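You operate a simulated robot arm through the tools that you are given. There is no shell and no other tool. Be economical: measure what you need, move in short steps, check, and stop when the job is done.

You are at the controls of a simulated robot arm. One attempt, no reset.

## Task
Make the plunger gauge read right on the 30 mm block.
Fine: one drop, then turn the zero knob till it shows the block's size; leave the plunger up, the slide out, the block back.

The check looks at the end state, three seconds after you hand in, the way a careful person would. Anything else that was tipped, shoved, dropped, spilled or broken makes it a failure.

## Robot
A 6-joint arm with a two-finger parallel gripper, fixed in place. Base frame: the origin is at the foot of the arm, x ahead of it, y to its left, z up; the work surface is at about z = 0. Units: mm, rad, N and s.
With the tool pointing down near the work surface it reaches from about 140 to 580 mm from the base axis. Its first joint turns from -1.152 to 1.152 rad. Payload 2.1 kg.
Tool frame: the origin (TCP) lies between the finger pads and is the grasp point; the fingertips stand 30 mm ahead of it; z points along the fingers, y is the line along which they close. Largest opening 94 mm; finger width 28, thickness 10; the body of the gripper, 50 by 96 mm, starts 55 mm behind the TCP.
Orientation is that of the tool frame in the base frame, as a unit quaternion [w, x, y, z]. With the fingers straight down and closing along the base's y, the tool's x points along the base's -x, its y along +y and its z along -z.

## Interface
- The arm moves only by the tool drive_tool. Its argument "moves" is a list of rows, each an object (a shift or turn left out is 0, a gripper value left out holds the last) with "translation": the shift along the base's x, y, z in units of 150 mm (1.0 is 150 mm), a list of three; "angular": the turn, a rotation vector about the base's x, y, z in units of 60 degrees (1.0 is 60 degrees), a list of three. In form: [{"translation": [tx, ty, tz], "angular": [wx, wy, wz]}, ...]. A call has 1 to 12 rows; each row is the pose to reach, as a shift and turn from the pose commanded when the call began. "jaw" is the opening, from 0 (shut) to 1 (fully open), set as the call begins (left out, the last holds). A call with a number of a shift or a turn outside -1 to 1 is refused whole. A row lasts 0.2 s, in which the tool goes at most 50 mm and 0.15 rad; a call with a longer step from one row to the next is refused whole, and so is a gripper value outside its range. Where a pose cannot be reached the arm comes as near as it can. A force on the tool above 70 N (or 10 N above the force at the start of the call, whichever is more), or a blocked arm, ends the call early, and 0.2 s more pass. The fingers move at their own pace (about 72 mm/s each) and stop on an object; they squeeze with about 44 N. The grip force told is the motor's: it shows also when the fingers shut on nothing. Time passes only in rows, and 0.2 s behind the last, so rows that repeat a pose let the fingers close. It gives the time, the measured TCP pose, the force on the tool (base axes), the opening and the grip force at its end, in the units of the frame above (readings bear some noise), with the torque about the TCP (base axes, N m) and any sound that the robot's microphone picked up.
- Cameras (640 x 400 px; columns grow to the right, rows downward): "scene" is fixed at [41.1, -361.4, 485.9]; the picture's right is [0.91, -0.41, 0.00], its down [-0.19, -0.41, -0.89] and it looks along [0.37, 0.81, -0.45] (base axes); focal length 300 px, centre (320, 200). "wrist" rides on the gripper at [76, 14, -103] in the tool frame; the picture's right is [-0.18, 0.98, 0.00], its down [-0.75, -0.14, -0.64] and it looks along [-0.63, -0.12, 0.77] (tool axes); focal length 243 px, centre (320, 200). There is no depth. A picture from a camera that has moved, and an enlarged one, comes with that camera's place and axes in the base frame and with its lens. The place of the scene camera against the robot may be out by one fixed shift of up to 18 mm in any direction.
- snapshot(camera): a new picture of that camera. No time passes.
- inspect(camera, box): a new picture of the part [left, top, right, bottom] of that camera's present view, enlarged. No time passes.
- hand_in(): hands the job in; it is judged then, once.

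Work in short steps. Places have to be worked out from the pictures, the camera data and where the tool is seen: move nearer, look again, correct. Check each grasp and each placing, and mend what went wrong. You have 120 turns and 84 pictures in all, those below and enlarged ones among them. Open the gripper and draw the arm clear of the work before you hand the job in, unless the task says otherwise; then end with one line.

The tools are called after "Call:" as a command line: name --argument value ..., lists and objects as JSON in quotes. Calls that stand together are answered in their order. drive_tool: Moves the arm, as the interface text tells. Its arguments: {"type":"object","properties":{"moves":{"type":"array","items":{"type":"object","properties":{"translation":{"type":"array","items":{"type":"number"}},"angular":{"type":"array","items":{"type":"number"}}}}},"jaw":{"type":"number"}},"required":["moves"]} The other tools are called the same way: snapshot (camera) takes a picture; inspect (camera, box) takes an enlarged picture of a part of a camera's view; hand_in () hands the job in.

At the start:

```text
t: 0.0
tcp_pos: [295.2, 80.9, 393.6]
ee_rot: [0.001, -0.001, 1.0, 0.001]
contact_force: [-0.4, -0.2, -0.1]
moment: [-0.01, -0.01, -0.01]
finger_gap: 93.9
finger_force: 0.1
```

scene: 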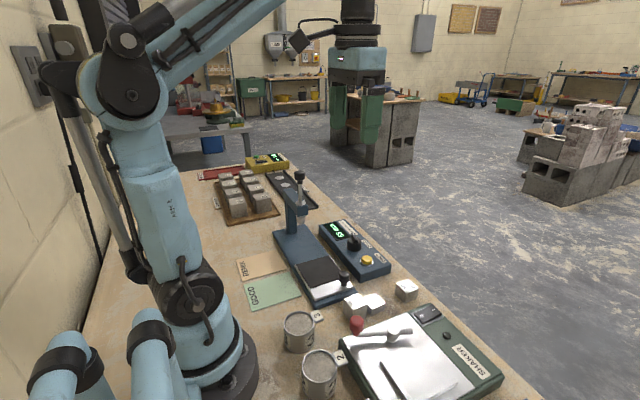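
wrist: 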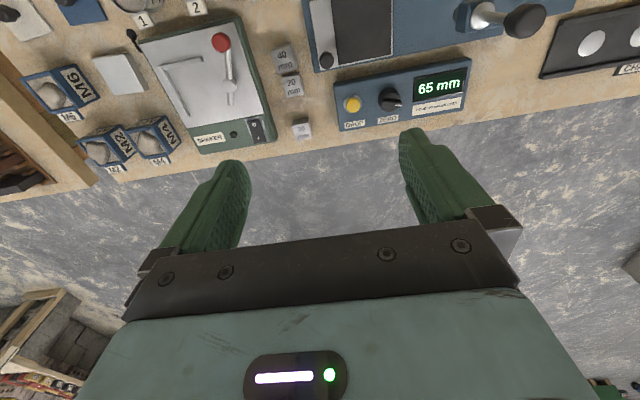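

I start by looking closely at the gauge, the readout and the blocks.

Call:
inspect --camera "scene" --box '[230, 150, 430, 320]'

Call:
inspect --camera "wrist" --box '[260, 0, 580, 150]'

```text
2.35 times, centred on (330, 235) of scene
camera zoom: at [41.1, -361.4, 485.9], right [0.91, -0.41, 0.0], down [-0.19, -0.41, -0.89], along [0.37, 0.81, -0.45], focal length 705 px, centre (296, 118)
```

zoom: 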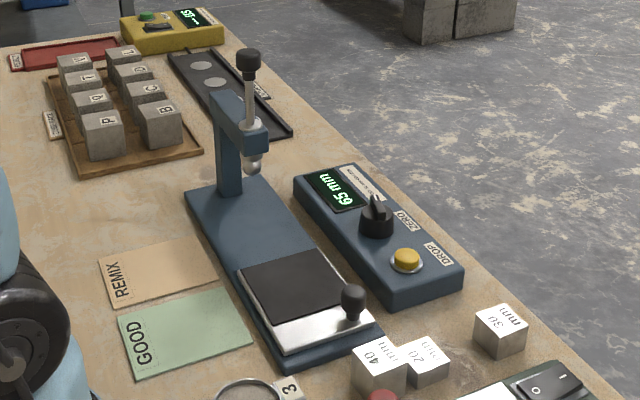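

```text
2.00 times, centred on (420, 75) of wrist
camera zoom: at [218.9, 94.0, 496.2], right [0.18, 0.98, 0.0], down [0.75, -0.14, 0.64], along [0.63, -0.12, -0.77], focal length 485 px, centre (120, 450)
```

zoom: 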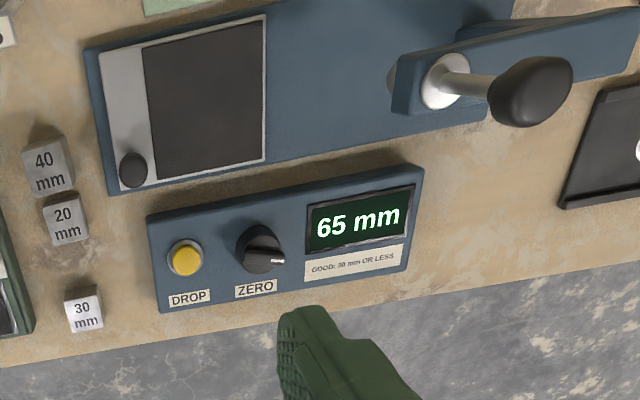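

Call:
inspect --camera "wrist" --box '[300, 0, 420, 75]'

Call:
inspect --camera "scene" --box '[265, 165, 365, 305]'

Call:
inspect --camera "scene" --box '[310, 215, 430, 325]'

```text
5.33 times, centred on (360, 38) of wrist
camera zoom: at [218.9, 94.0, 496.2], right [0.18, 0.98, 0.0], down [0.75, -0.14, 0.64], along [0.63, -0.12, -0.77], focal length 1294 px, centre (107, 1067)
```

zoom: 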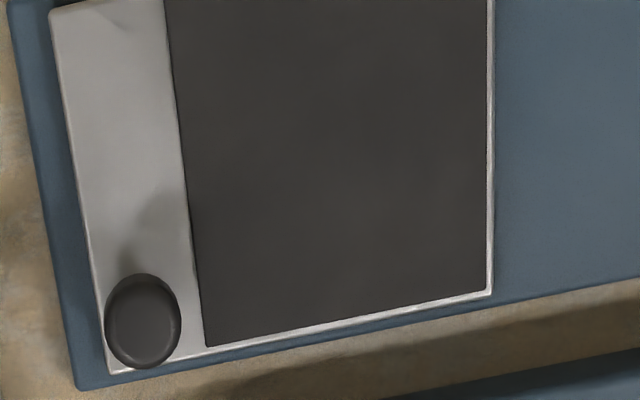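

```text
2.86 times, centred on (315, 235) of scene
camera zoom: at [41.1, -361.4, 485.9], right [0.91, -0.41, 0.0], down [-0.19, -0.41, -0.89], along [0.37, 0.81, -0.45], focal length 856 px, centre (334, 100)
```

zoom: 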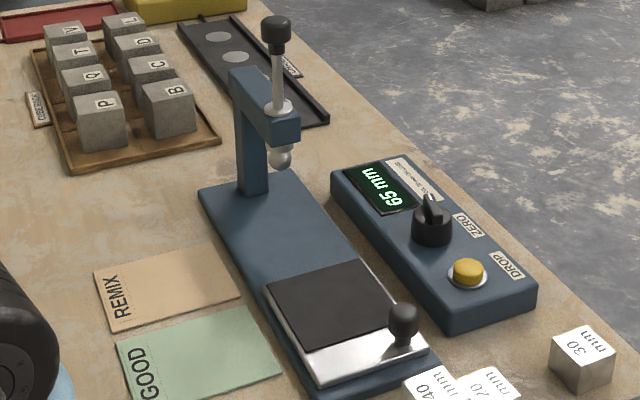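

```text
3.64 times, centred on (370, 270) of scene
camera zoom: at [41.1, -361.4, 485.9], right [0.91, -0.41, 0.0], down [-0.19, -0.41, -0.89], along [0.37, 0.81, -0.45], focal length 1090 px, centre (138, -54)
```

zoom: 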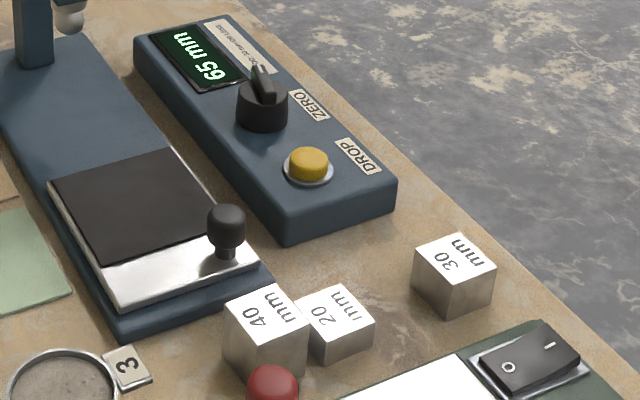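

The gauge runs along base y, with the plunger near (271,281). The slide's pad is near (270,153) and the 30 mm block near (409,21). I move above the block to measure it.

Call:
drive_tool --moves '[{"translation": [0.113, -0.08, -0.187]}, {"translation": [0.227, -0.16, -0.373]}, {"translation": [0.34, -0.24, -0.56]}, {"translation": [0.453, -0.32, -0.747]}, {"translation": [0.567, -0.4, -0.933]}, {"translation": [0.567, -0.4, -0.933]}]' --jaw 0.75

Call:
snapshot --camera "wrist"

```text
t: 1.4
tcp_pos: [379.3, 19.8, 252.9]
ee_rot: [0.001, -0.001, 1.0, 0.001]
contact_force: [-0.1, -0.2, 0.7]
moment: [-0.02, -0.02, 0.0]
finger_gap: 70.5
finger_force: 0.0
```

```text
76 pictures are left
camera wrist: at [303.7, 34.0, 356.1], right [0.18, 0.98, 0.0], down [0.75, -0.14, 0.64], along [0.63, -0.12, -0.77], focal length 243 px, centre (320, 200)
```

wrist: 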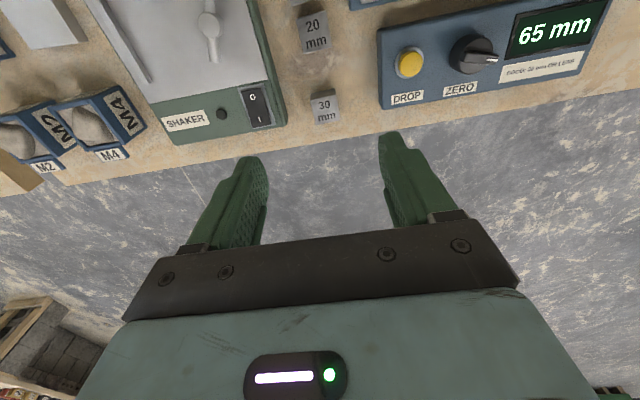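

Call:
inspect --camera "wrist" --box '[260, 60, 400, 148]'

```text
4.55 times, centred on (330, 104) of wrist
camera zoom: at [303.7, 34.0, 356.1], right [0.18, 0.98, 0.0], down [0.75, -0.14, 0.64], along [0.63, -0.12, -0.77], focal length 1103 px, centre (274, 636)
```

zoom: 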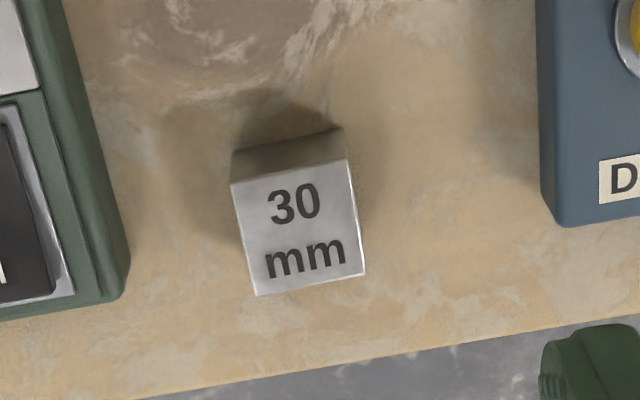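

The block's top face is square to the base axes, centred near (420,19). I go down above it and check again.

Call:
drive_tool --moves '[{"translation": [0.09, -0.003, -0.2]}, {"translation": [0.18, -0.005, -0.4]}, {"translation": [0.27, -0.005, -0.6]}, {"translation": [0.27, -0.005, -0.8]}, {"translation": [0.27, -0.005, -0.8]}]'

Call:
snapshot --camera "wrist"

Call:
inspect --camera "scene" --box '[320, 200, 480, 320]'

```text
t: 2.6
tcp_pos: [420.6, 18.4, 133.6]
ee_rot: [0.001, -0.001, 1.0, 0.002]
contact_force: [-0.6, -0.1, 0.2]
moment: [-0.02, -0.01, 0.0]
finger_gap: 70.6
finger_force: 0.1
```

```text
74 pictures are left
camera wrist: at [344.0, 32.5, 237.1], right [0.18, 0.98, 0.0], down [0.75, -0.14, 0.64], along [0.63, -0.12, -0.77], focal length 243 px, centre (320, 200)
```

wrist: 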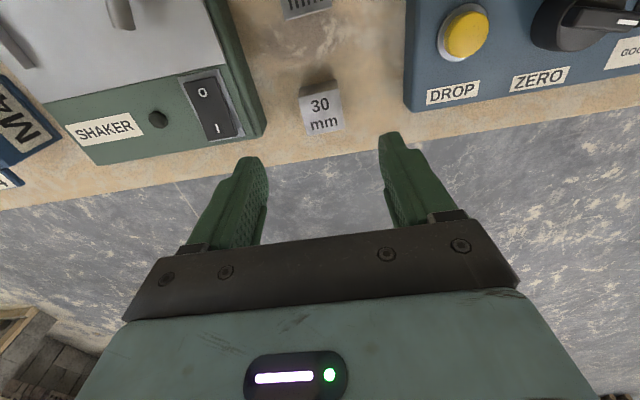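

```text
3.33 times, centred on (400, 260) of scene
camera zoom: at [41.1, -361.4, 485.9], right [0.91, -0.41, 0.0], down [-0.19, -0.41, -0.89], along [0.37, 0.81, -0.45], focal length 999 px, centre (53, 0)
```

zoom: 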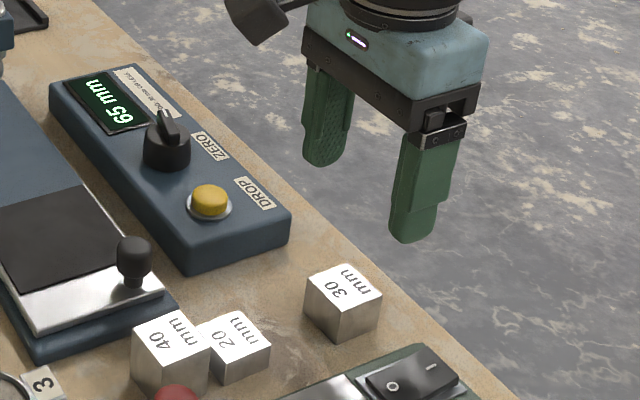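

Re-measured, the block is at (421,19). I narrow the jaw to clear the shaker and descend.

Call:
drive_tool --moves '[{"translation": [0, 0.004, 0]}, {"translation": [0, 0.004, -0.2]}, {"translation": [0, 0.004, -0.4]}, {"translation": [0, 0.004, -0.55]}, {"translation": [0, 0.004, -0.65]}, {"translation": [0, 0.004, -0.65]}]' --jaw 0.6

Call:
inspect --camera "scene" --box '[320, 200, 480, 320]'

Call:
snapshot --camera "wrist"

```text
t: 4.0
tcp_pos: [419.1, 19.8, 34.6]
ee_rot: [0.001, -0.001, 1.0, 0.001]
contact_force: [0.3, -0.4, 0.1]
moment: [0.01, 0.0, -0.04]
finger_gap: 56.6
finger_force: 0.0
```

```text
3.33 times, centred on (400, 260) of scene
camera zoom: at [41.1, -361.4, 485.9], right [0.91, -0.41, 0.0], down [-0.19, -0.41, -0.89], along [0.37, 0.81, -0.45], focal length 999 px, centre (53, 0)
```

zoom: 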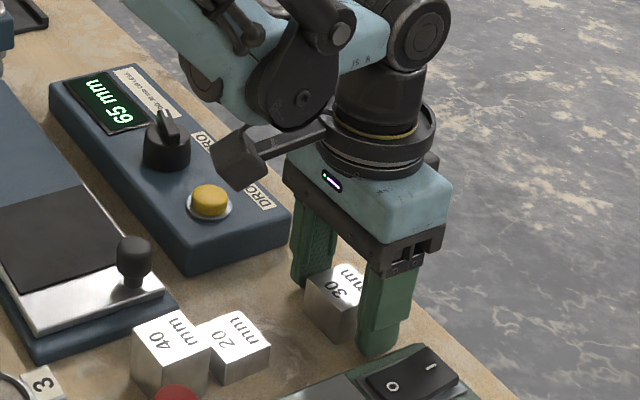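

```text
71 pictures are left
camera wrist: at [343.6, 34.2, 138.2], right [0.18, 0.98, 0.0], down [0.75, -0.14, 0.64], along [0.63, -0.12, -0.77], focal length 243 px, centre (320, 200)
```

wrist: 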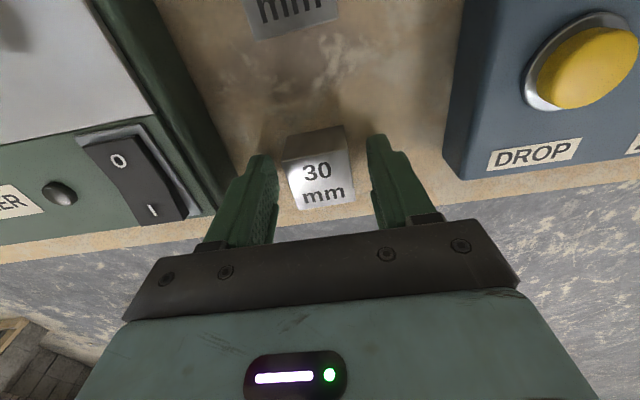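

The block sits centred between the fingers, so I close on it.

Call:
drive_tool --moves '[{"translation": [0, 0, 0]}, {"translation": [0, 0, 0]}, {"translation": [0, 0, 0]}]' --jaw 0.1

```text
t: 4.8
tcp_pos: [418.7, 20.4, 34.1]
ee_rot: [0.001, 0.0, 1.0, 0.0]
contact_force: [-0.1, 0.1, 6.7]
moment: [-0.11, 0.05, 0.0]
finger_gap: 34.8
finger_force: 44.0
```

Held at 34.8 mm wide. I lift it 100 mm and check.

Call:
drive_tool --moves '[{"translation": [0, 0, 0.1]}, {"translation": [0, 0, 0.35]}, {"translation": [0, 0, 0.667]}, {"translation": [0, 0, 0.667]}]'

Call:
snapshot --camera "wrist"

```text
t: 5.8
tcp_pos: [419.2, 20.4, 134.1]
ee_rot: [0.001, 0.0, 1.0, 0.001]
contact_force: [0.4, 0.3, -2.2]
moment: [-0.02, -0.01, -0.01]
finger_gap: 34.7
finger_force: 43.7
```

```text
70 pictures are left
camera wrist: at [343.3, 34.6, 238.3], right [0.18, 0.98, 0.0], down [0.75, -0.14, 0.64], along [0.63, -0.12, -0.77], focal length 243 px, centre (320, 200)
```

wrist: 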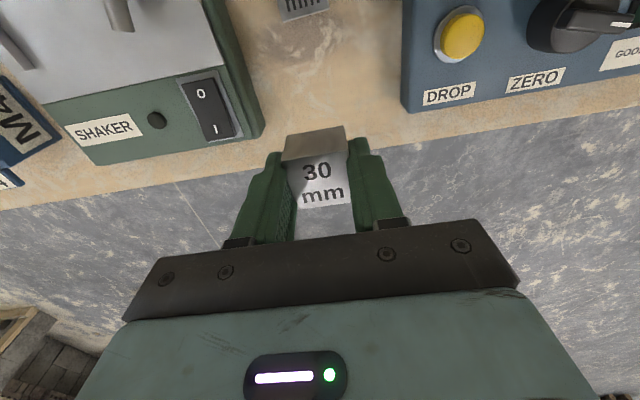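

Block held. I carry it across to above the pad.

Call:
drive_tool --moves '[{"translation": [-0.2, 0.177, 0]}, {"translation": [-0.4, 0.354, 0]}, {"translation": [-0.6, 0.531, 0]}, {"translation": [-0.8, 0.708, 0]}, {"translation": [-0.997, 0.885, 0]}, {"translation": [-0.997, 0.885, 0]}]'

Call:
snapshot --camera "wrist"

Call:
inspect --camera "scene" --box '[250, 160, 410, 310]'

```text
t: 7.2
tcp_pos: [268.5, 154.4, 136.0]
ee_rot: [0.001, -0.001, 1.0, 0.001]
contact_force: [-0.1, 0.1, -2.4]
moment: [-0.03, -0.02, -0.01]
finger_gap: 34.9
finger_force: 43.9
```

```text
69 pictures are left
camera wrist: at [192.8, 167.4, 238.9], right [0.18, 0.98, 0.0], down [0.75, -0.14, 0.64], along [0.63, -0.12, -0.77], focal length 243 px, centre (320, 200)
```

wrist: 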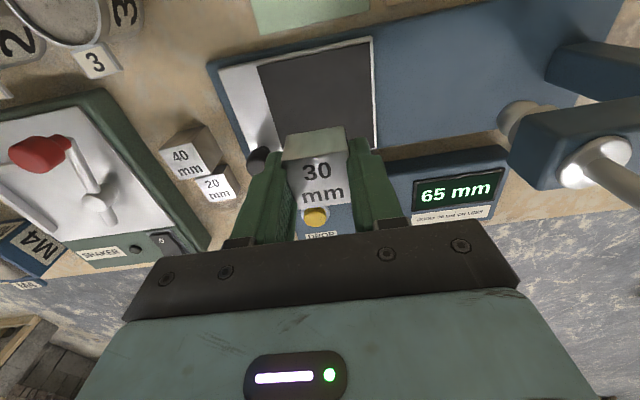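

```text
2.67 times, centred on (330, 235) of scene
camera zoom: at [41.1, -361.4, 485.9], right [0.91, -0.41, 0.0], down [-0.19, -0.41, -0.89], along [0.37, 0.81, -0.45], focal length 799 px, centre (293, 107)
```

zoom: 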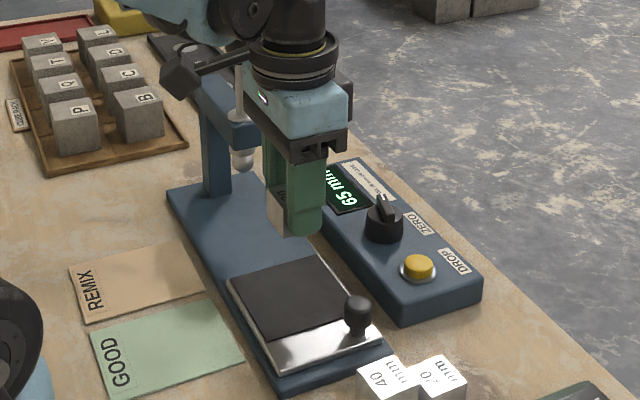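

Position agrees with the pad. I lower in stages.

Call:
drive_tool --moves '[{"translation": [0.01, -0.01, -0.2]}, {"translation": [0.01, -0.01, -0.4]}, {"translation": [0.01, -0.01, -0.48]}, {"translation": [0.01, -0.01, -0.48]}]'

Call:
inspect --camera "scene" --box '[260, 190, 380, 310]'

```text
t: 8.2
tcp_pos: [271.8, 150.9, 63.1]
ee_rot: [0.001, 0.001, 1.0, 0.001]
contact_force: [0.2, 0.7, -3.0]
moment: [0.01, -0.01, -0.01]
finger_gap: 34.7
finger_force: 44.0
```

```text
3.33 times, centred on (320, 250) of scene
camera zoom: at [41.1, -361.4, 485.9], right [0.91, -0.41, 0.0], down [-0.19, -0.41, -0.89], along [0.37, 0.81, -0.45], focal length 999 px, centre (320, 33)
```

zoom: 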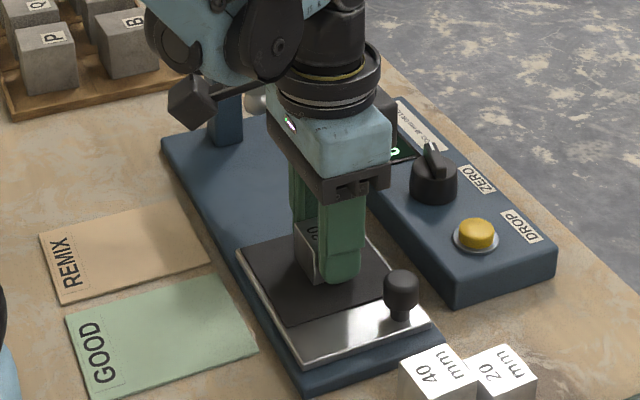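

Call:
drive_tool --moves '[{"translation": [0, 0, -0.02]}, {"translation": [0, 0, -0.04]}, {"translation": [0, 0, -0.05]}, {"translation": [0, 0, -0.05]}]'

```text
t: 9.1
tcp_pos: [272.3, 152.2, 56.9]
ee_rot: [0.0, -0.001, 1.0, 0.001]
contact_force: [-3.0, 0.5, 20.1]
moment: [-0.02, -0.29, -0.05]
finger_gap: 34.6
finger_force: 43.9
stopped in row 4: the force on the tool passed its limit at 73 N (the readings are from after the stop); the commanded pose is now the measured one
```

Contact with the pad at TCP z≈57. I release.

Call:
drive_tool --moves '[{"translation": [0, 0, 0.003]}, {"translation": [0, 0, 0.003]}, {"translation": [0, 0, 0.003]}]' --jaw 0.6

Call:
drive_tool --moves '[{"translation": [0, 0, 0.2]}, {"translation": [0, 0, 0.5]}, {"translation": [0, 0, 0.667]}, {"translation": [0, 0, 0.667]}]'

Call:
snapshot --camera "wrist"

Call:
inspect --camera "scene" --box '[260, 160, 400, 310]'

```text
t: 9.9
tcp_pos: [272.6, 151.9, 56.2]
ee_rot: [0.0, -0.001, 1.0, 0.001]
contact_force: [1.6, -0.2, 0.0]
moment: [0.02, 0.01, -0.01]
finger_gap: 56.3
finger_force: 0.0
```

```text
t: 10.9
tcp_pos: [272.2, 151.3, 157.3]
ee_rot: [0.0, 0.0, 1.0, 0.001]
contact_force: [-0.8, 0.1, 0.3]
moment: [0.0, -0.01, 0.01]
finger_gap: 56.2
finger_force: 0.0
```

```text
66 pictures are left
camera wrist: at [196.6, 165.1, 261.7], right [0.18, 0.98, 0.0], down [0.75, -0.14, 0.64], along [0.63, -0.12, -0.77], focal length 243 px, centre (320, 200)
```

wrist: 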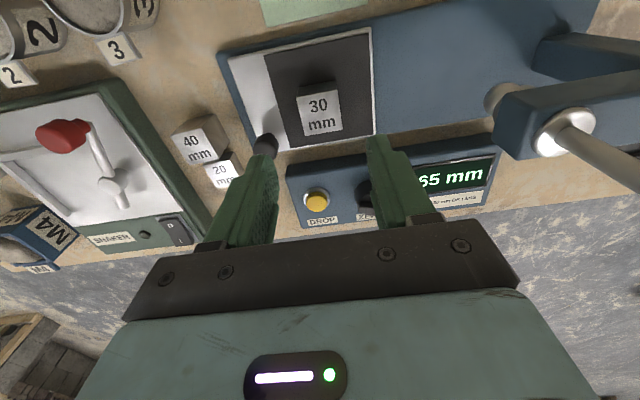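

```text
2.67 times, centred on (330, 235) of scene
camera zoom: at [41.1, -361.4, 485.9], right [0.91, -0.41, 0.0], down [-0.19, -0.41, -0.89], along [0.37, 0.81, -0.45], focal length 799 px, centre (293, 107)
```

zoom: 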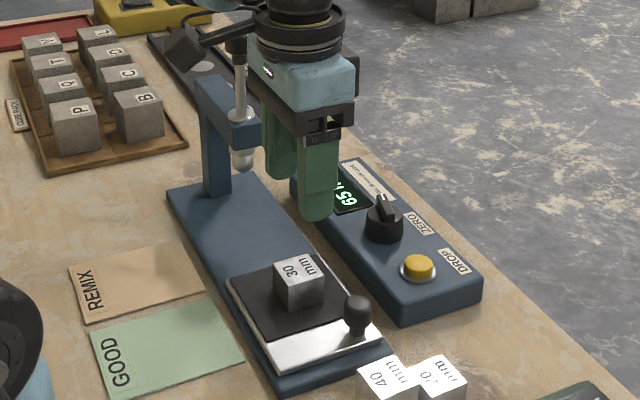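

The block stands on the pad centre at about (269,151). I rotate the wrist +90° so the camera is on the -y side looking toward the plunger, and move toward the slide knob.

Call:
drive_tool --moves '[{"translation": [0.02, -0.05, 0.03], "angular": [0, 0, 0.14]}, {"translation": [0.04, -0.1, 0.06], "angular": [0, 0, 0.28]}, {"translation": [0.07, -0.15, 0.09], "angular": [0, 0, 0.42]}, {"translation": [0.1, -0.2, 0.12], "angular": [0, 0, 0.56]}, {"translation": [0.13, -0.25, 0.15], "angular": [0, 0, 0.7]}, {"translation": [0.15, -0.3, 0.15], "angular": [0, 0, 0.84]}, {"translation": [0.18, -0.36, 0.15], "angular": [0, 0, 0.98]}, {"translation": [0.18, -0.42, 0.15], "angular": [0, 0, 1.0]}]'

Call:
drive_tool --moves '[{"translation": [0, 0, 0], "angular": [0, 0, 0.14]}, {"translation": [0, 0, 0], "angular": [0, 0, 0.28]}, {"translation": [0, 0, 0], "angular": [0, 0, 0.42]}, {"translation": [0, 0, 0], "angular": [0, 0, 0.5]}, {"translation": [0, 0, 0], "angular": [0, 0, 0.5]}]'

Call:
snapshot --camera "wrist"

```text
t: 12.7
tcp_pos: [299.0, 88.8, 179.1]
ee_rot: [-0.001, -0.502, 0.865, 0.001]
contact_force: [0.5, -0.3, 0.2]
moment: [-0.01, 0.0, -0.02]
finger_gap: 56.4
finger_force: 0.0
```

```text
t: 13.9
tcp_pos: [297.8, 88.0, 179.4]
ee_rot: [0.001, 0.709, -0.705, -0.001]
contact_force: [0.2, -0.2, 0.1]
moment: [0.01, -0.03, 0.0]
finger_gap: 56.0
finger_force: 0.0
```

```text
64 pictures are left
camera wrist: at [285.5, 12.0, 283.1], right [-0.98, 0.18, 0.0], down [0.14, 0.75, 0.64], along [0.12, 0.63, -0.77], focal length 243 px, centre (320, 200)
```

wrist: 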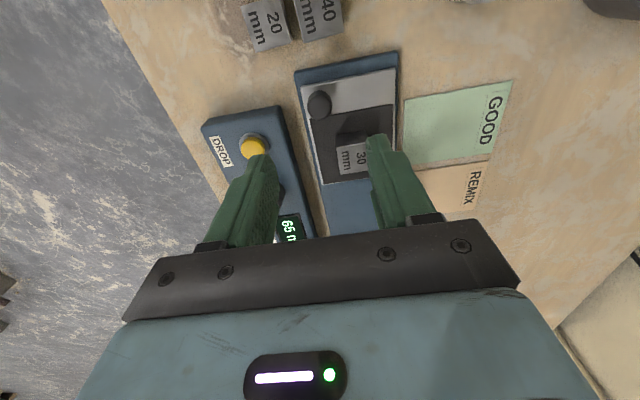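

The slide knob head is at about (300,88), top near z 50. I narrow the jaw and descend around it.

Call:
drive_tool --moves '[{"translation": [0.018, 0, -0.1]}, {"translation": [0.018, 0, -0.3]}, {"translation": [0.018, 0, -0.5]}, {"translation": [0.018, 0, -0.5]}]' --jaw 0.45

Call:
snapshot --camera "wrist"

```text
t: 14.9
tcp_pos: [301.4, 86.5, 105.3]
ee_rot: [0.001, 0.707, -0.707, 0.0]
contact_force: [0.6, 0.2, 0.6]
moment: [0.0, -0.01, 0.02]
finger_gap: 42.4
finger_force: 0.0
```

```text
63 pictures are left
camera wrist: at [287.6, 11.0, 209.0], right [-0.98, 0.18, 0.0], down [0.14, 0.75, 0.64], along [0.12, 0.63, -0.77], focal length 243 px, centre (320, 200)
```

wrist: 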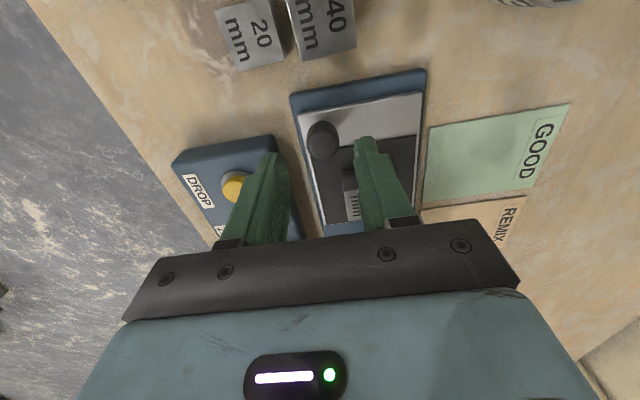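

Call:
drive_tool --moves '[{"translation": [0, 0.008, -0.15]}, {"translation": [0, 0.008, -0.28]}, {"translation": [0, 0.008, -0.31]}, {"translation": [0, 0.008, -0.31]}]'

Call:
snapshot --camera "wrist"

Call:
inspect --camera "scene" --box '[270, 200, 400, 310]'

```text
t: 15.9
tcp_pos: [302.7, 89.0, 57.9]
ee_rot: [0.0, 0.708, -0.706, -0.001]
contact_force: [0.0, 0.0, -0.7]
moment: [-0.02, -0.02, 0.0]
finger_gap: 42.1
finger_force: 0.1
```

```text
62 pictures are left
camera wrist: at [288.3, 13.1, 162.3], right [-0.98, 0.18, 0.0], down [0.14, 0.75, 0.64], along [0.12, 0.63, -0.77], focal length 243 px, centre (320, 200)
```

wrist: 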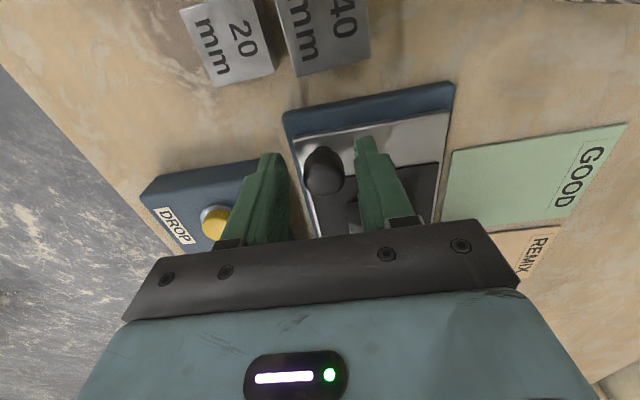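

```text
3.64 times, centred on (335, 255) of scene
camera zoom: at [41.1, -361.4, 485.9], right [0.91, -0.41, 0.0], down [-0.19, -0.41, -0.89], along [0.37, 0.81, -0.45], focal length 1090 px, centre (266, 0)
```

zoom: 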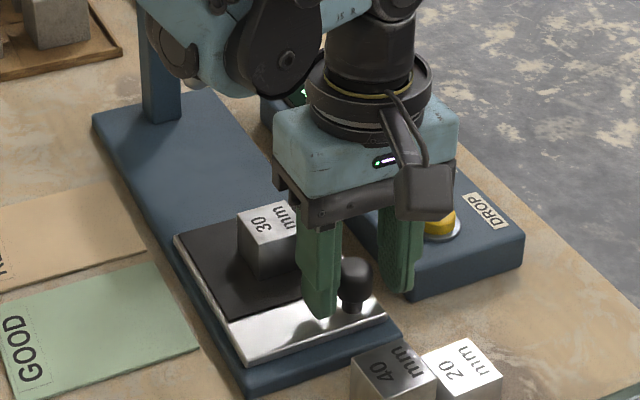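

The knob is between the fingers; I close on it.

Call:
drive_tool --moves '[{"translation": [-0.008, 0, 0]}, {"translation": [-0.008, 0, 0]}, {"translation": [-0.008, 0, 0]}]' --jaw 0.1

```text
t: 16.7
tcp_pos: [300.3, 90.3, 57.6]
ee_rot: [0.002, 0.708, -0.706, -0.001]
contact_force: [-17.5, -0.8, 5.8]
moment: [-0.09, 0.38, 0.02]
finger_gap: 23.0
finger_force: 45.2
```

Gripped. I slide gently in +y by 100 mm at about 10 mm per row.

Call:
drive_tool --moves '[{"translation": [0, 0.03, 0]}, {"translation": [0, 0.08, 0]}, {"translation": [0, 0.14, 0]}, {"translation": [0, 0.2, 0]}, {"translation": [0, 0.26, 0]}, {"translation": [0, 0.32, 0]}, {"translation": [0, 0.38, 0]}, {"translation": [0, 0.44, 0]}, {"translation": [0, 0.5, 0]}, {"translation": [0, 0.56, 0]}, {"translation": [0, 0.62, 0]}, {"translation": [0, 0.65, 0]}]'

Call:
snapshot --camera "wrist"

Call:
inspect --camera "scene" --box '[250, 160, 390, 300]'

```text
t: 19.3
tcp_pos: [299.8, 186.7, 59.9]
ee_rot: [0.002, 0.708, -0.707, -0.001]
contact_force: [-15.9, -0.9, 24.9]
moment: [-0.3, 0.39, 0.06]
finger_gap: 23.2
finger_force: 45.1
```

```text
60 pictures are left
camera wrist: at [286.6, 110.5, 162.4], right [-0.98, 0.18, 0.0], down [0.14, 0.75, 0.64], along [0.11, 0.63, -0.77], focal length 243 px, centre (320, 200)
```

wrist: 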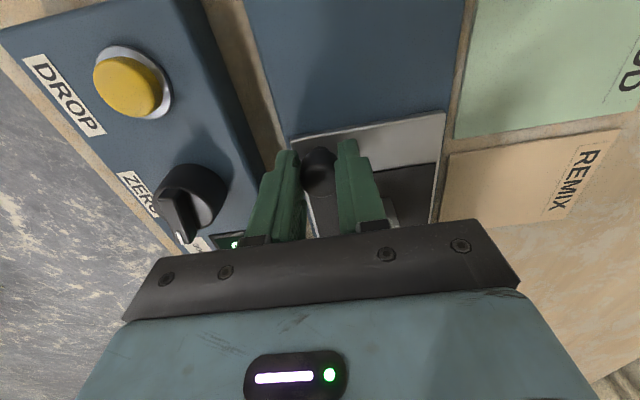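

```text
2.86 times, centred on (320, 230) of scene
camera zoom: at [41.1, -361.4, 485.9], right [0.91, -0.41, 0.0], down [-0.19, -0.41, -0.89], along [0.37, 0.81, -0.45], focal length 856 px, centre (320, 114)
```

zoom: 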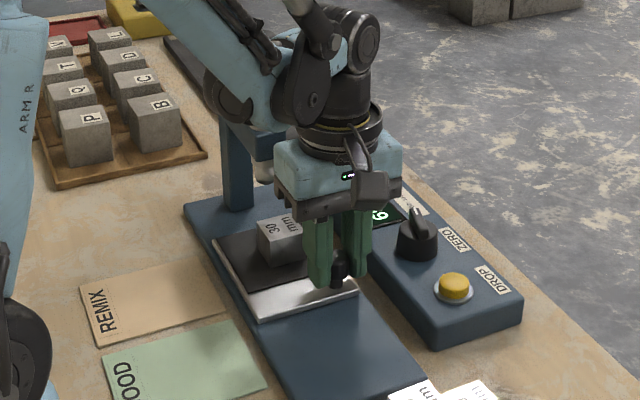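

Slide moves freely and the block stays put. I continue slowly, watching for the stop.

Call:
drive_tool --moves '[{"translation": [0, 0.03, 0]}, {"translation": [0, 0.06, 0]}, {"translation": [0, 0.09, 0]}, {"translation": [0, 0.12, 0]}, {"translation": [0, 0.15, 0]}, {"translation": [0, 0.18, 0]}, {"translation": [0, 0.18, 0]}]'

Call:
inspect --camera "scene" --box '[270, 170, 350, 260]'

```text
t: 20.9
tcp_pos: [300.6, 211.3, 57.5]
ee_rot: [-0.007, -0.707, 0.708, -0.002]
contact_force: [-14.3, -37.7, -7.0]
moment: [-0.46, 0.17, 0.19]
finger_gap: 23.4
finger_force: 44.3
```

```text
4.44 times, centred on (310, 215) of scene
camera zoom: at [41.1, -361.4, 485.9], right [0.91, -0.41, 0.0], down [-0.19, -0.41, -0.89], along [0.37, 0.81, -0.45], focal length 1332 px, centre (364, 133)
```

zoom: 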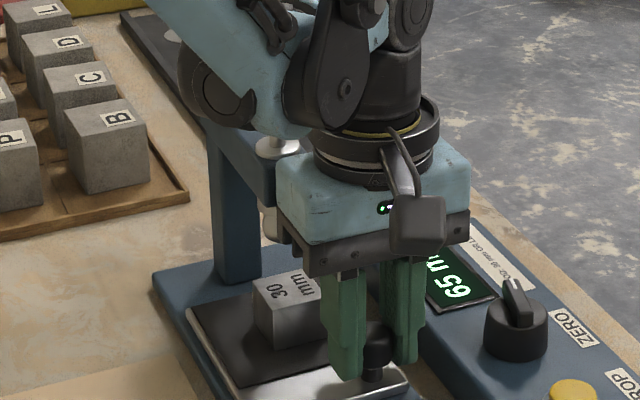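

The push force rises at y≈211, so the slide is on its stop. I relax the push, release, and lift away to check the block under the plunger.

Call:
drive_tool --moves '[{"translation": [0, -0.013, 0]}, {"translation": [0, -0.013, 0]}]'

Call:
drive_tool --moves '[{"translation": [0, 0, 0]}, {"translation": [0, 0, 0]}]' --jaw 0.42

Call:
drive_tool --moves '[{"translation": [0, -0.02, 0.1]}, {"translation": [0, -0.1, 0.35]}, {"translation": [0, -0.3, 0.5]}, {"translation": [0, -0.5, 0.65]}, {"translation": [0, -0.7, 0.8]}, {"translation": [0, -0.7, 0.8]}]'

Call:
snapshot --camera "wrist"

Call:
inspect --camera "scene" --box '[260, 150, 360, 260]'

```text
t: 21.5
tcp_pos: [300.3, 211.4, 58.1]
ee_rot: [0.003, 0.708, -0.706, 0.0]
contact_force: [-10.3, -17.4, -7.9]
moment: [-1.46, 0.25, 0.05]
finger_gap: 23.3
finger_force: 45.4
```

```text
t: 22.1
tcp_pos: [302.5, 214.5, 57.4]
ee_rot: [-0.001, 0.707, -0.707, 0.0]
contact_force: [-0.3, -1.2, -0.7]
moment: [0.03, -0.04, -0.03]
finger_gap: 39.5
finger_force: 0.2
```

```text
t: 23.5
tcp_pos: [303.2, 107.9, 176.8]
ee_rot: [0.0, 0.707, -0.707, 0.0]
contact_force: [-0.5, 0.5, -0.4]
moment: [0.0, 0.02, -0.01]
finger_gap: 39.6
finger_force: 0.0
```

```text
57 pictures are left
camera wrist: at [287.6, 31.4, 280.1], right [-0.98, 0.18, 0.0], down [0.14, 0.75, 0.64], along [0.12, 0.63, -0.77], focal length 243 px, centre (320, 200)
```

wrist: 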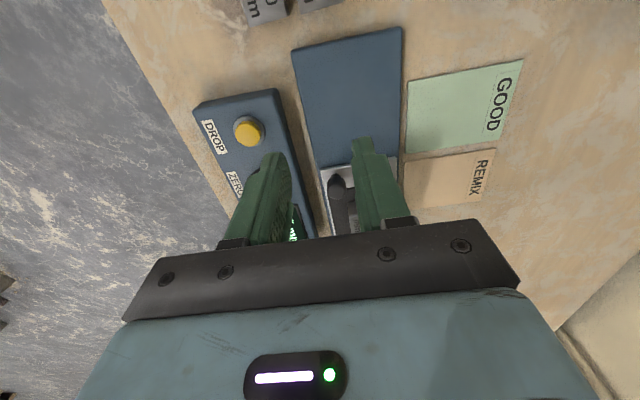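

```text
3.64 times, centred on (310, 205) of scene
camera zoom: at [41.1, -361.4, 485.9], right [0.91, -0.41, 0.0], down [-0.19, -0.41, -0.89], along [0.37, 0.81, -0.45], focal length 1090 px, centre (356, 182)
```

zoom: 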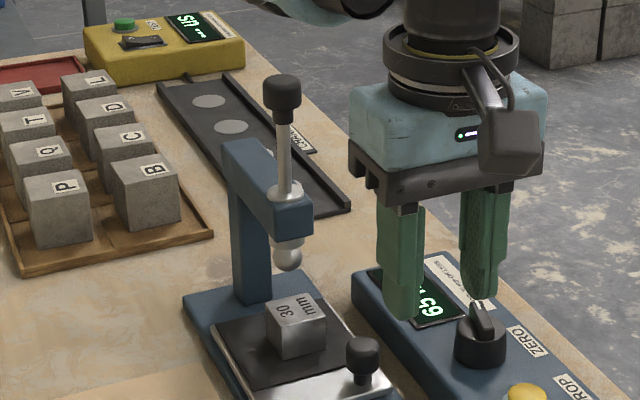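

Triangulating gives the plunger axis at about (267,271), right over the block (269,271). Next I close the jaw and move above the DROP button at about (381,125).

Call:
drive_tool --moves '[{"translation": [0.2, 0.05, 0]}, {"translation": [0.4, 0.1, 0]}, {"translation": [0.52, 0.113, -0.2]}, {"translation": [0.52, 0.113, -0.45]}, {"translation": [0.52, 0.113, -0.45]}]' --jaw 0

Call:
snapshot --camera "wrist"

Call:
inspect --camera "scene" --box '[310, 180, 410, 280]'

```text
t: 24.7
tcp_pos: [379.7, 123.8, 111.2]
ee_rot: [0.001, 0.708, -0.706, 0.0]
contact_force: [-0.2, -0.1, -0.3]
moment: [-0.01, -0.03, 0.02]
finger_gap: 0.0
finger_force: 33.0
```

```text
55 pictures are left
camera wrist: at [365.2, 48.3, 213.9], right [-0.98, 0.18, 0.0], down [0.14, 0.75, 0.64], along [0.12, 0.63, -0.77], focal length 243 px, centre (320, 200)
```

wrist: 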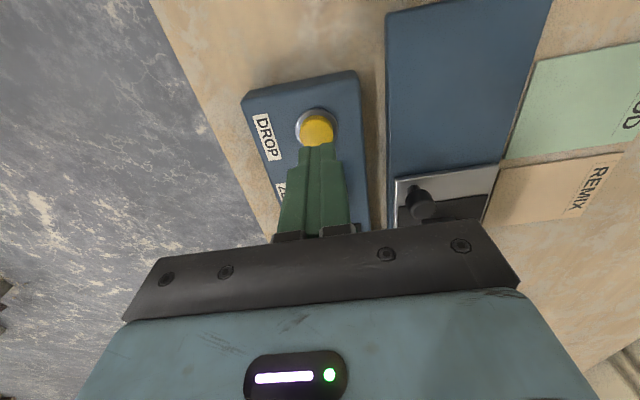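

```text
4.00 times, centred on (360, 230) of scene
camera zoom: at [41.1, -361.4, 485.9], right [0.91, -0.41, 0.0], down [-0.19, -0.41, -0.89], along [0.37, 0.81, -0.45], focal length 1198 px, centre (160, 80)
```

zoom: 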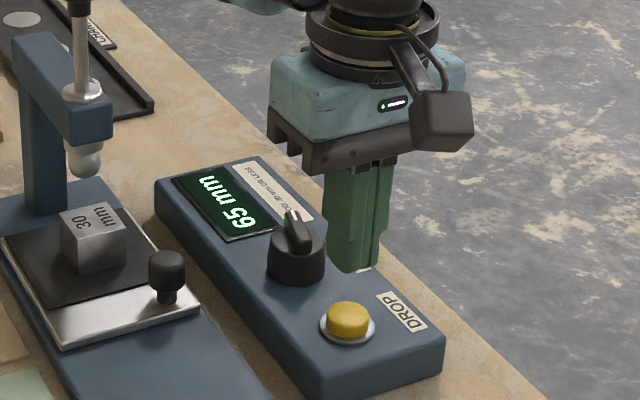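

Button confirmed at (382.5,123). I descend to just above it.

Call:
drive_tool --moves '[{"translation": [0.018, 0, -0.1]}, {"translation": [0.018, 0, -0.2]}, {"translation": [0.018, 0, -0.2]}]'

Call:
inspect --camera "scene" --box '[310, 180, 410, 280]'

```text
t: 25.5
tcp_pos: [380.4, 124.2, 80.9]
ee_rot: [0.0, 0.708, -0.707, 0.0]
contact_force: [-0.2, 0.0, 0.1]
moment: [-0.02, 0.0, 0.01]
finger_gap: 0.0
finger_force: 33.0
```

```text
4.00 times, centred on (360, 230) of scene
camera zoom: at [41.1, -361.4, 485.9], right [0.91, -0.41, 0.0], down [-0.19, -0.41, -0.89], along [0.37, 0.81, -0.45], focal length 1198 px, centre (160, 80)
```

zoom: 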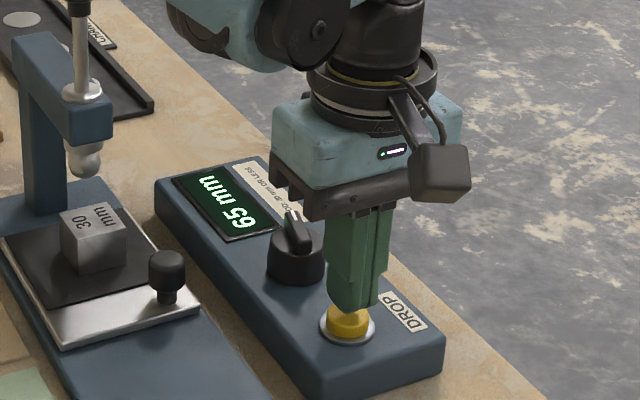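

The tip is just over the button. I press down in small steps.

Call:
drive_tool --moves '[{"translation": [0, 0, -0.02]}, {"translation": [0, 0, -0.035]}, {"translation": [0, 0, -0.05]}]'

Call:
inspect --camera "scene" --box '[260, 150, 410, 280]'

```text
t: 26.3
tcp_pos: [382.2, 124.8, 73.4]
ee_rot: [0.001, 0.707, -0.707, -0.001]
contact_force: [-0.2, 0.3, -0.1]
moment: [0.0, -0.02, -0.04]
finger_gap: 0.0
finger_force: 33.2
```

```text
3.08 times, centred on (335, 215) of scene
camera zoom: at [41.1, -361.4, 485.9], right [0.91, -0.41, 0.0], down [-0.19, -0.41, -0.89], along [0.37, 0.81, -0.45], focal length 922 px, centre (274, 154)
```

zoom: 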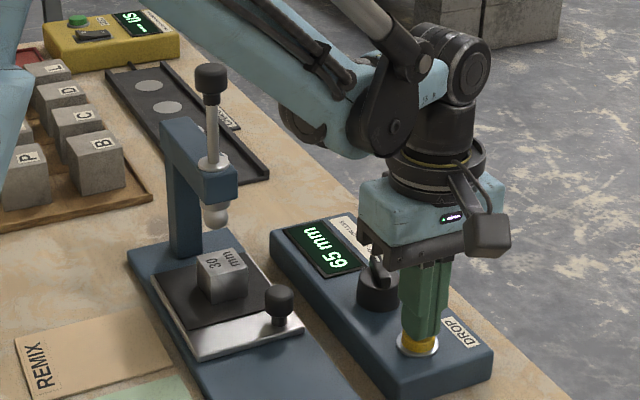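

Call:
drive_tool --moves '[{"translation": [0, 0, -0.013]}, {"translation": [0, 0, -0.026]}]'

```text
t: 26.9
tcp_pos: [381.4, 124.0, 69.5]
ee_rot: [0.001, 0.708, -0.706, -0.001]
contact_force: [-0.8, 0.4, 2.3]
moment: [0.01, 0.0, 0.01]
finger_gap: 0.0
finger_force: 32.3
```

Light contact at z≈69.5, so I continue a little.

Call:
drive_tool --moves '[{"translation": [0, 0, -0.01]}, {"translation": [0, 0, -0.02]}]'

Call:
inspect --camera "scene" --box '[260, 150, 410, 280]'

```text
t: 27.5
tcp_pos: [380.5, 124.4, 67.1]
ee_rot: [0.0, 0.707, -0.707, 0.0]
contact_force: [1.5, 2.6, 8.8]
moment: [0.09, -0.05, -0.05]
finger_gap: 0.0
finger_force: 32.7
heard: click
```

```text
3.08 times, centred on (335, 215) of scene
camera zoom: at [41.1, -361.4, 485.9], right [0.91, -0.41, 0.0], down [-0.19, -0.41, -0.89], along [0.37, 0.81, -0.45], focal length 922 px, centre (274, 154)
```

zoom: 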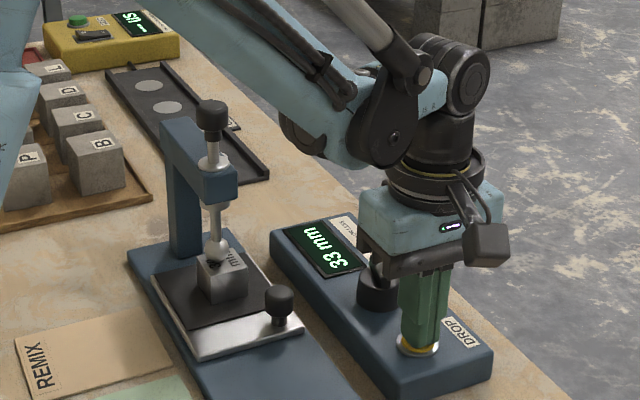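

Click heard: the plunger dropped onto the block and the display shows 33 mm. I lift straight up and look at the ZERO knob.

Call:
drive_tool --moves '[{"translation": [0, 0, 0.1]}, {"translation": [0, 0, 0.35]}, {"translation": [0, 0, 0.55]}, {"translation": [0, 0.1, 0.7]}, {"translation": [0, 0.1, 0.7]}]' --jaw 0.6

Call:
snapshot --camera "wrist"

Call:
inspect --camera "scene" --box '[310, 190, 390, 270]'

```text
t: 28.7
tcp_pos: [382.5, 140.2, 172.7]
ee_rot: [0.0, 0.708, -0.707, 0.0]
contact_force: [-0.2, 0.4, 0.4]
moment: [-0.02, -0.01, 0.04]
finger_gap: 56.2
finger_force: 0.1
```

```text
50 pictures are left
camera wrist: at [368.8, 63.7, 276.5], right [-0.98, 0.18, 0.0], down [0.14, 0.75, 0.64], along [0.12, 0.63, -0.77], focal length 243 px, centre (320, 200)
```

wrist: 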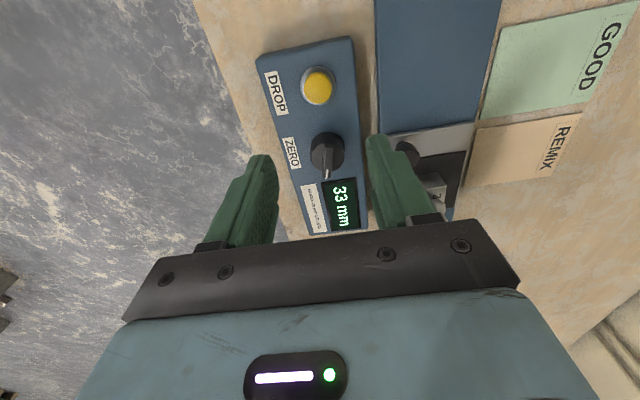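

```text
5.00 times, centred on (350, 230) of scene
camera zoom: at [41.1, -361.4, 485.9], right [0.91, -0.41, 0.0], down [-0.19, -0.41, -0.89], along [0.37, 0.81, -0.45], focal length 1498 px, centre (170, 50)
```

zoom: 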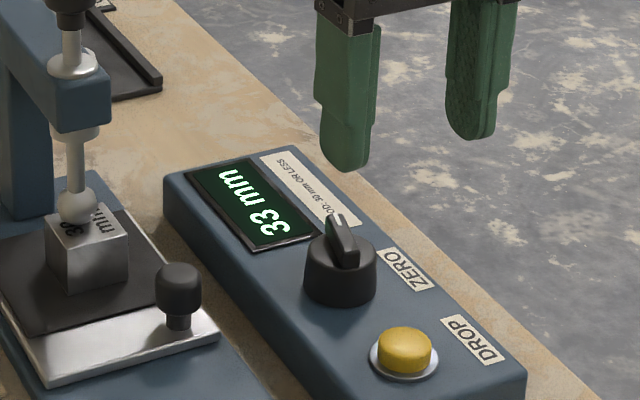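

The ZERO knob is at about (383,183) with its ridge along y. I move above it with the jaw open.

Call:
drive_tool --moves '[{"translation": [0, 0.14, -0.1]}, {"translation": [0, 0.287, -0.25]}, {"translation": [0, 0.287, -0.4]}, {"translation": [0, 0.287, -0.4]}]' --jaw 0.6

Call:
snapshot --camera "wrist"

Call:
inspect --camera "scene" --box '[310, 180, 400, 270]'

```text
t: 29.7
tcp_pos: [385.0, 180.8, 110.1]
ee_rot: [0.001, 0.708, -0.707, -0.001]
contact_force: [-0.3, 0.1, -0.5]
moment: [0.0, 0.0, 0.0]
finger_gap: 56.2
finger_force: 0.1
```

```text
48 pictures are left
camera wrist: at [370.6, 105.5, 215.0], right [-0.98, 0.18, 0.0], down [0.14, 0.75, 0.64], along [0.12, 0.63, -0.77], focal length 243 px, centre (320, 200)
```

wrist: 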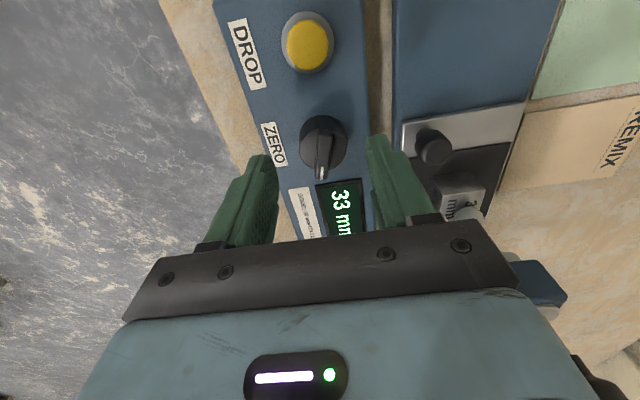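

```text
4.44 times, centred on (355, 225) of scene
camera zoom: at [41.1, -361.4, 485.9], right [0.91, -0.41, 0.0], down [-0.19, -0.41, -0.89], along [0.37, 0.81, -0.45], focal length 1332 px, centre (164, 89)
```

zoom: 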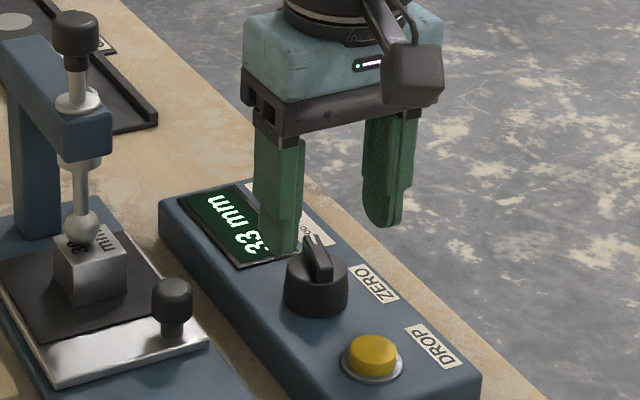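

Knob centre refined to (384,189). I descend to straddle it.

Call:
drive_tool --moves '[{"translation": [-0.003, 0.05, -0.08]}, {"translation": [-0.003, 0.05, -0.17]}, {"translation": [-0.003, 0.05, -0.26]}, {"translation": [-0.003, 0.05, -0.28]}]'

Call:
snapshot --camera "wrist"

Call:
inspect --camera "scene" --box '[310, 180, 400, 270]'

```text
t: 30.7
tcp_pos: [383.5, 188.7, 69.5]
ee_rot: [0.0, 0.708, -0.706, 0.0]
contact_force: [-0.5, 0.0, 1.1]
moment: [0.0, 0.02, -0.01]
finger_gap: 56.2
finger_force: 0.1
```

```text
46 pictures are left
camera wrist: at [368.6, 113.1, 172.8], right [-0.98, 0.18, 0.0], down [0.14, 0.75, 0.64], along [0.12, 0.63, -0.77], focal length 243 px, centre (320, 200)
```

wrist: 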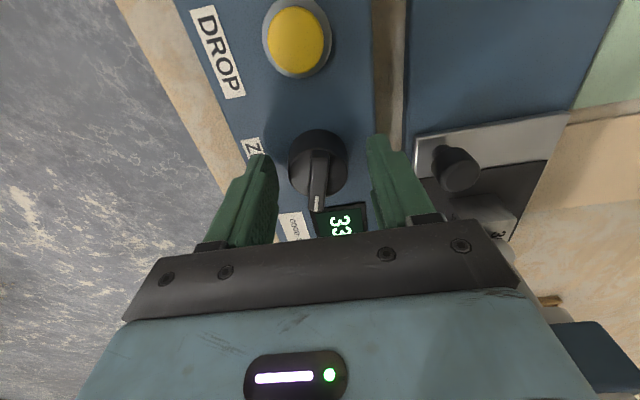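

```text
4.44 times, centred on (355, 225) of scene
camera zoom: at [41.1, -361.4, 485.9], right [0.91, -0.41, 0.0], down [-0.19, -0.41, -0.89], along [0.37, 0.81, -0.45], focal length 1332 px, centre (164, 89)
```

zoom: 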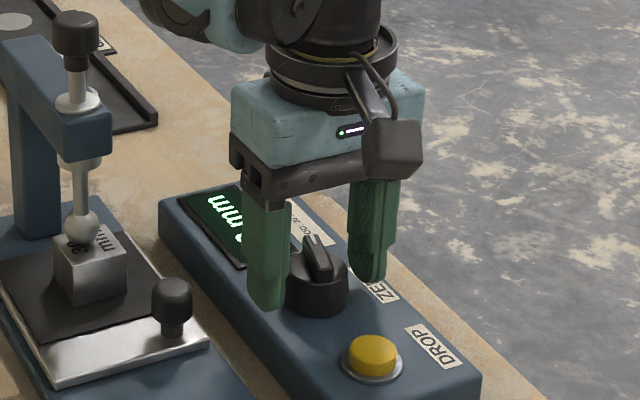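

Well centred. I lower 3 mm and close on the knob body.

Call:
drive_tool --moves '[{"translation": [0, -0.005, -0.02]}, {"translation": [0, -0.005, -0.02]}, {"translation": [0, -0.005, -0.02]}, {"translation": [0, -0.005, -0.02]}]' --jaw 0.1

Call:
inspect --camera "wrist" --box '[240, 100, 440, 250]'

```text
t: 31.7
tcp_pos: [383.5, 189.3, 68.1]
ee_rot: [-0.002, 0.707, -0.707, 0.002]
contact_force: [23.5, -0.1, 34.1]
moment: [-0.33, -0.76, -0.04]
finger_gap: 36.3
finger_force: 44.9
```

```text
2.67 times, centred on (340, 175) of wrist
camera zoom: at [369.3, 113.0, 170.9], right [-0.98, 0.18, -0.01], down [0.14, 0.75, 0.64], along [0.12, 0.63, -0.77], focal length 647 px, centre (267, 267)
```

zoom: 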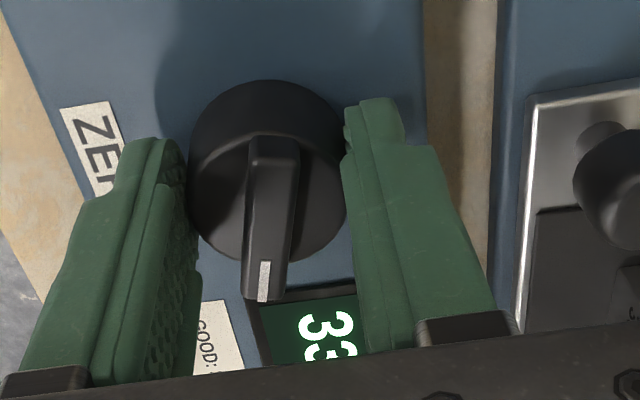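

Gripped, but pressing on the panel slightly. I relieve that by raising 2 mm and turn +8° as a test.

Call:
drive_tool --moves '[{"translation": [0.006, 0, 0.012]}, {"translation": [0.006, 0, 0.012], "angular": [0, 0, 0.07]}, {"translation": [0.006, 0, 0.012], "angular": [0, 0, 0.133]}, {"translation": [0.006, 0, 0.012], "angular": [0, 0, 0.133]}]'

Call:
inspect --camera "wrist" --box '[240, 100, 440, 250]'

```text
t: 32.7
tcp_pos: [385.0, 191.0, 66.9]
ee_rot: [-0.003, 0.755, -0.656, 0.002]
contact_force: [29.1, 0.4, -27.9]
moment: [-0.07, -0.71, -0.1]
finger_gap: 36.6
finger_force: 45.0
```

```text
2.67 times, centred on (340, 175) of wrist
camera zoom: at [380.2, 111.6, 171.1], right [-1.0, 0.04, -0.01], down [0.03, 0.76, 0.64], along [0.03, 0.64, -0.77], focal length 647 px, centre (267, 267)
```

zoom: 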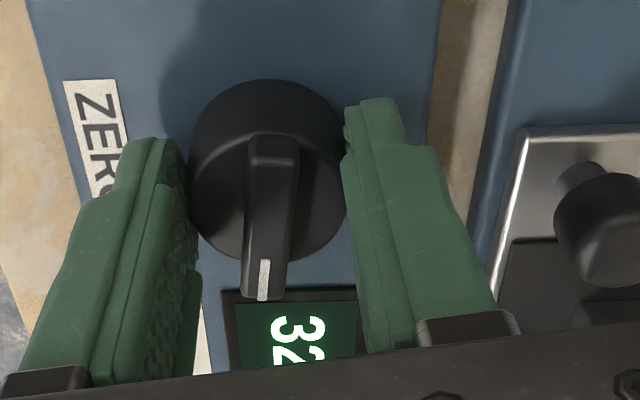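

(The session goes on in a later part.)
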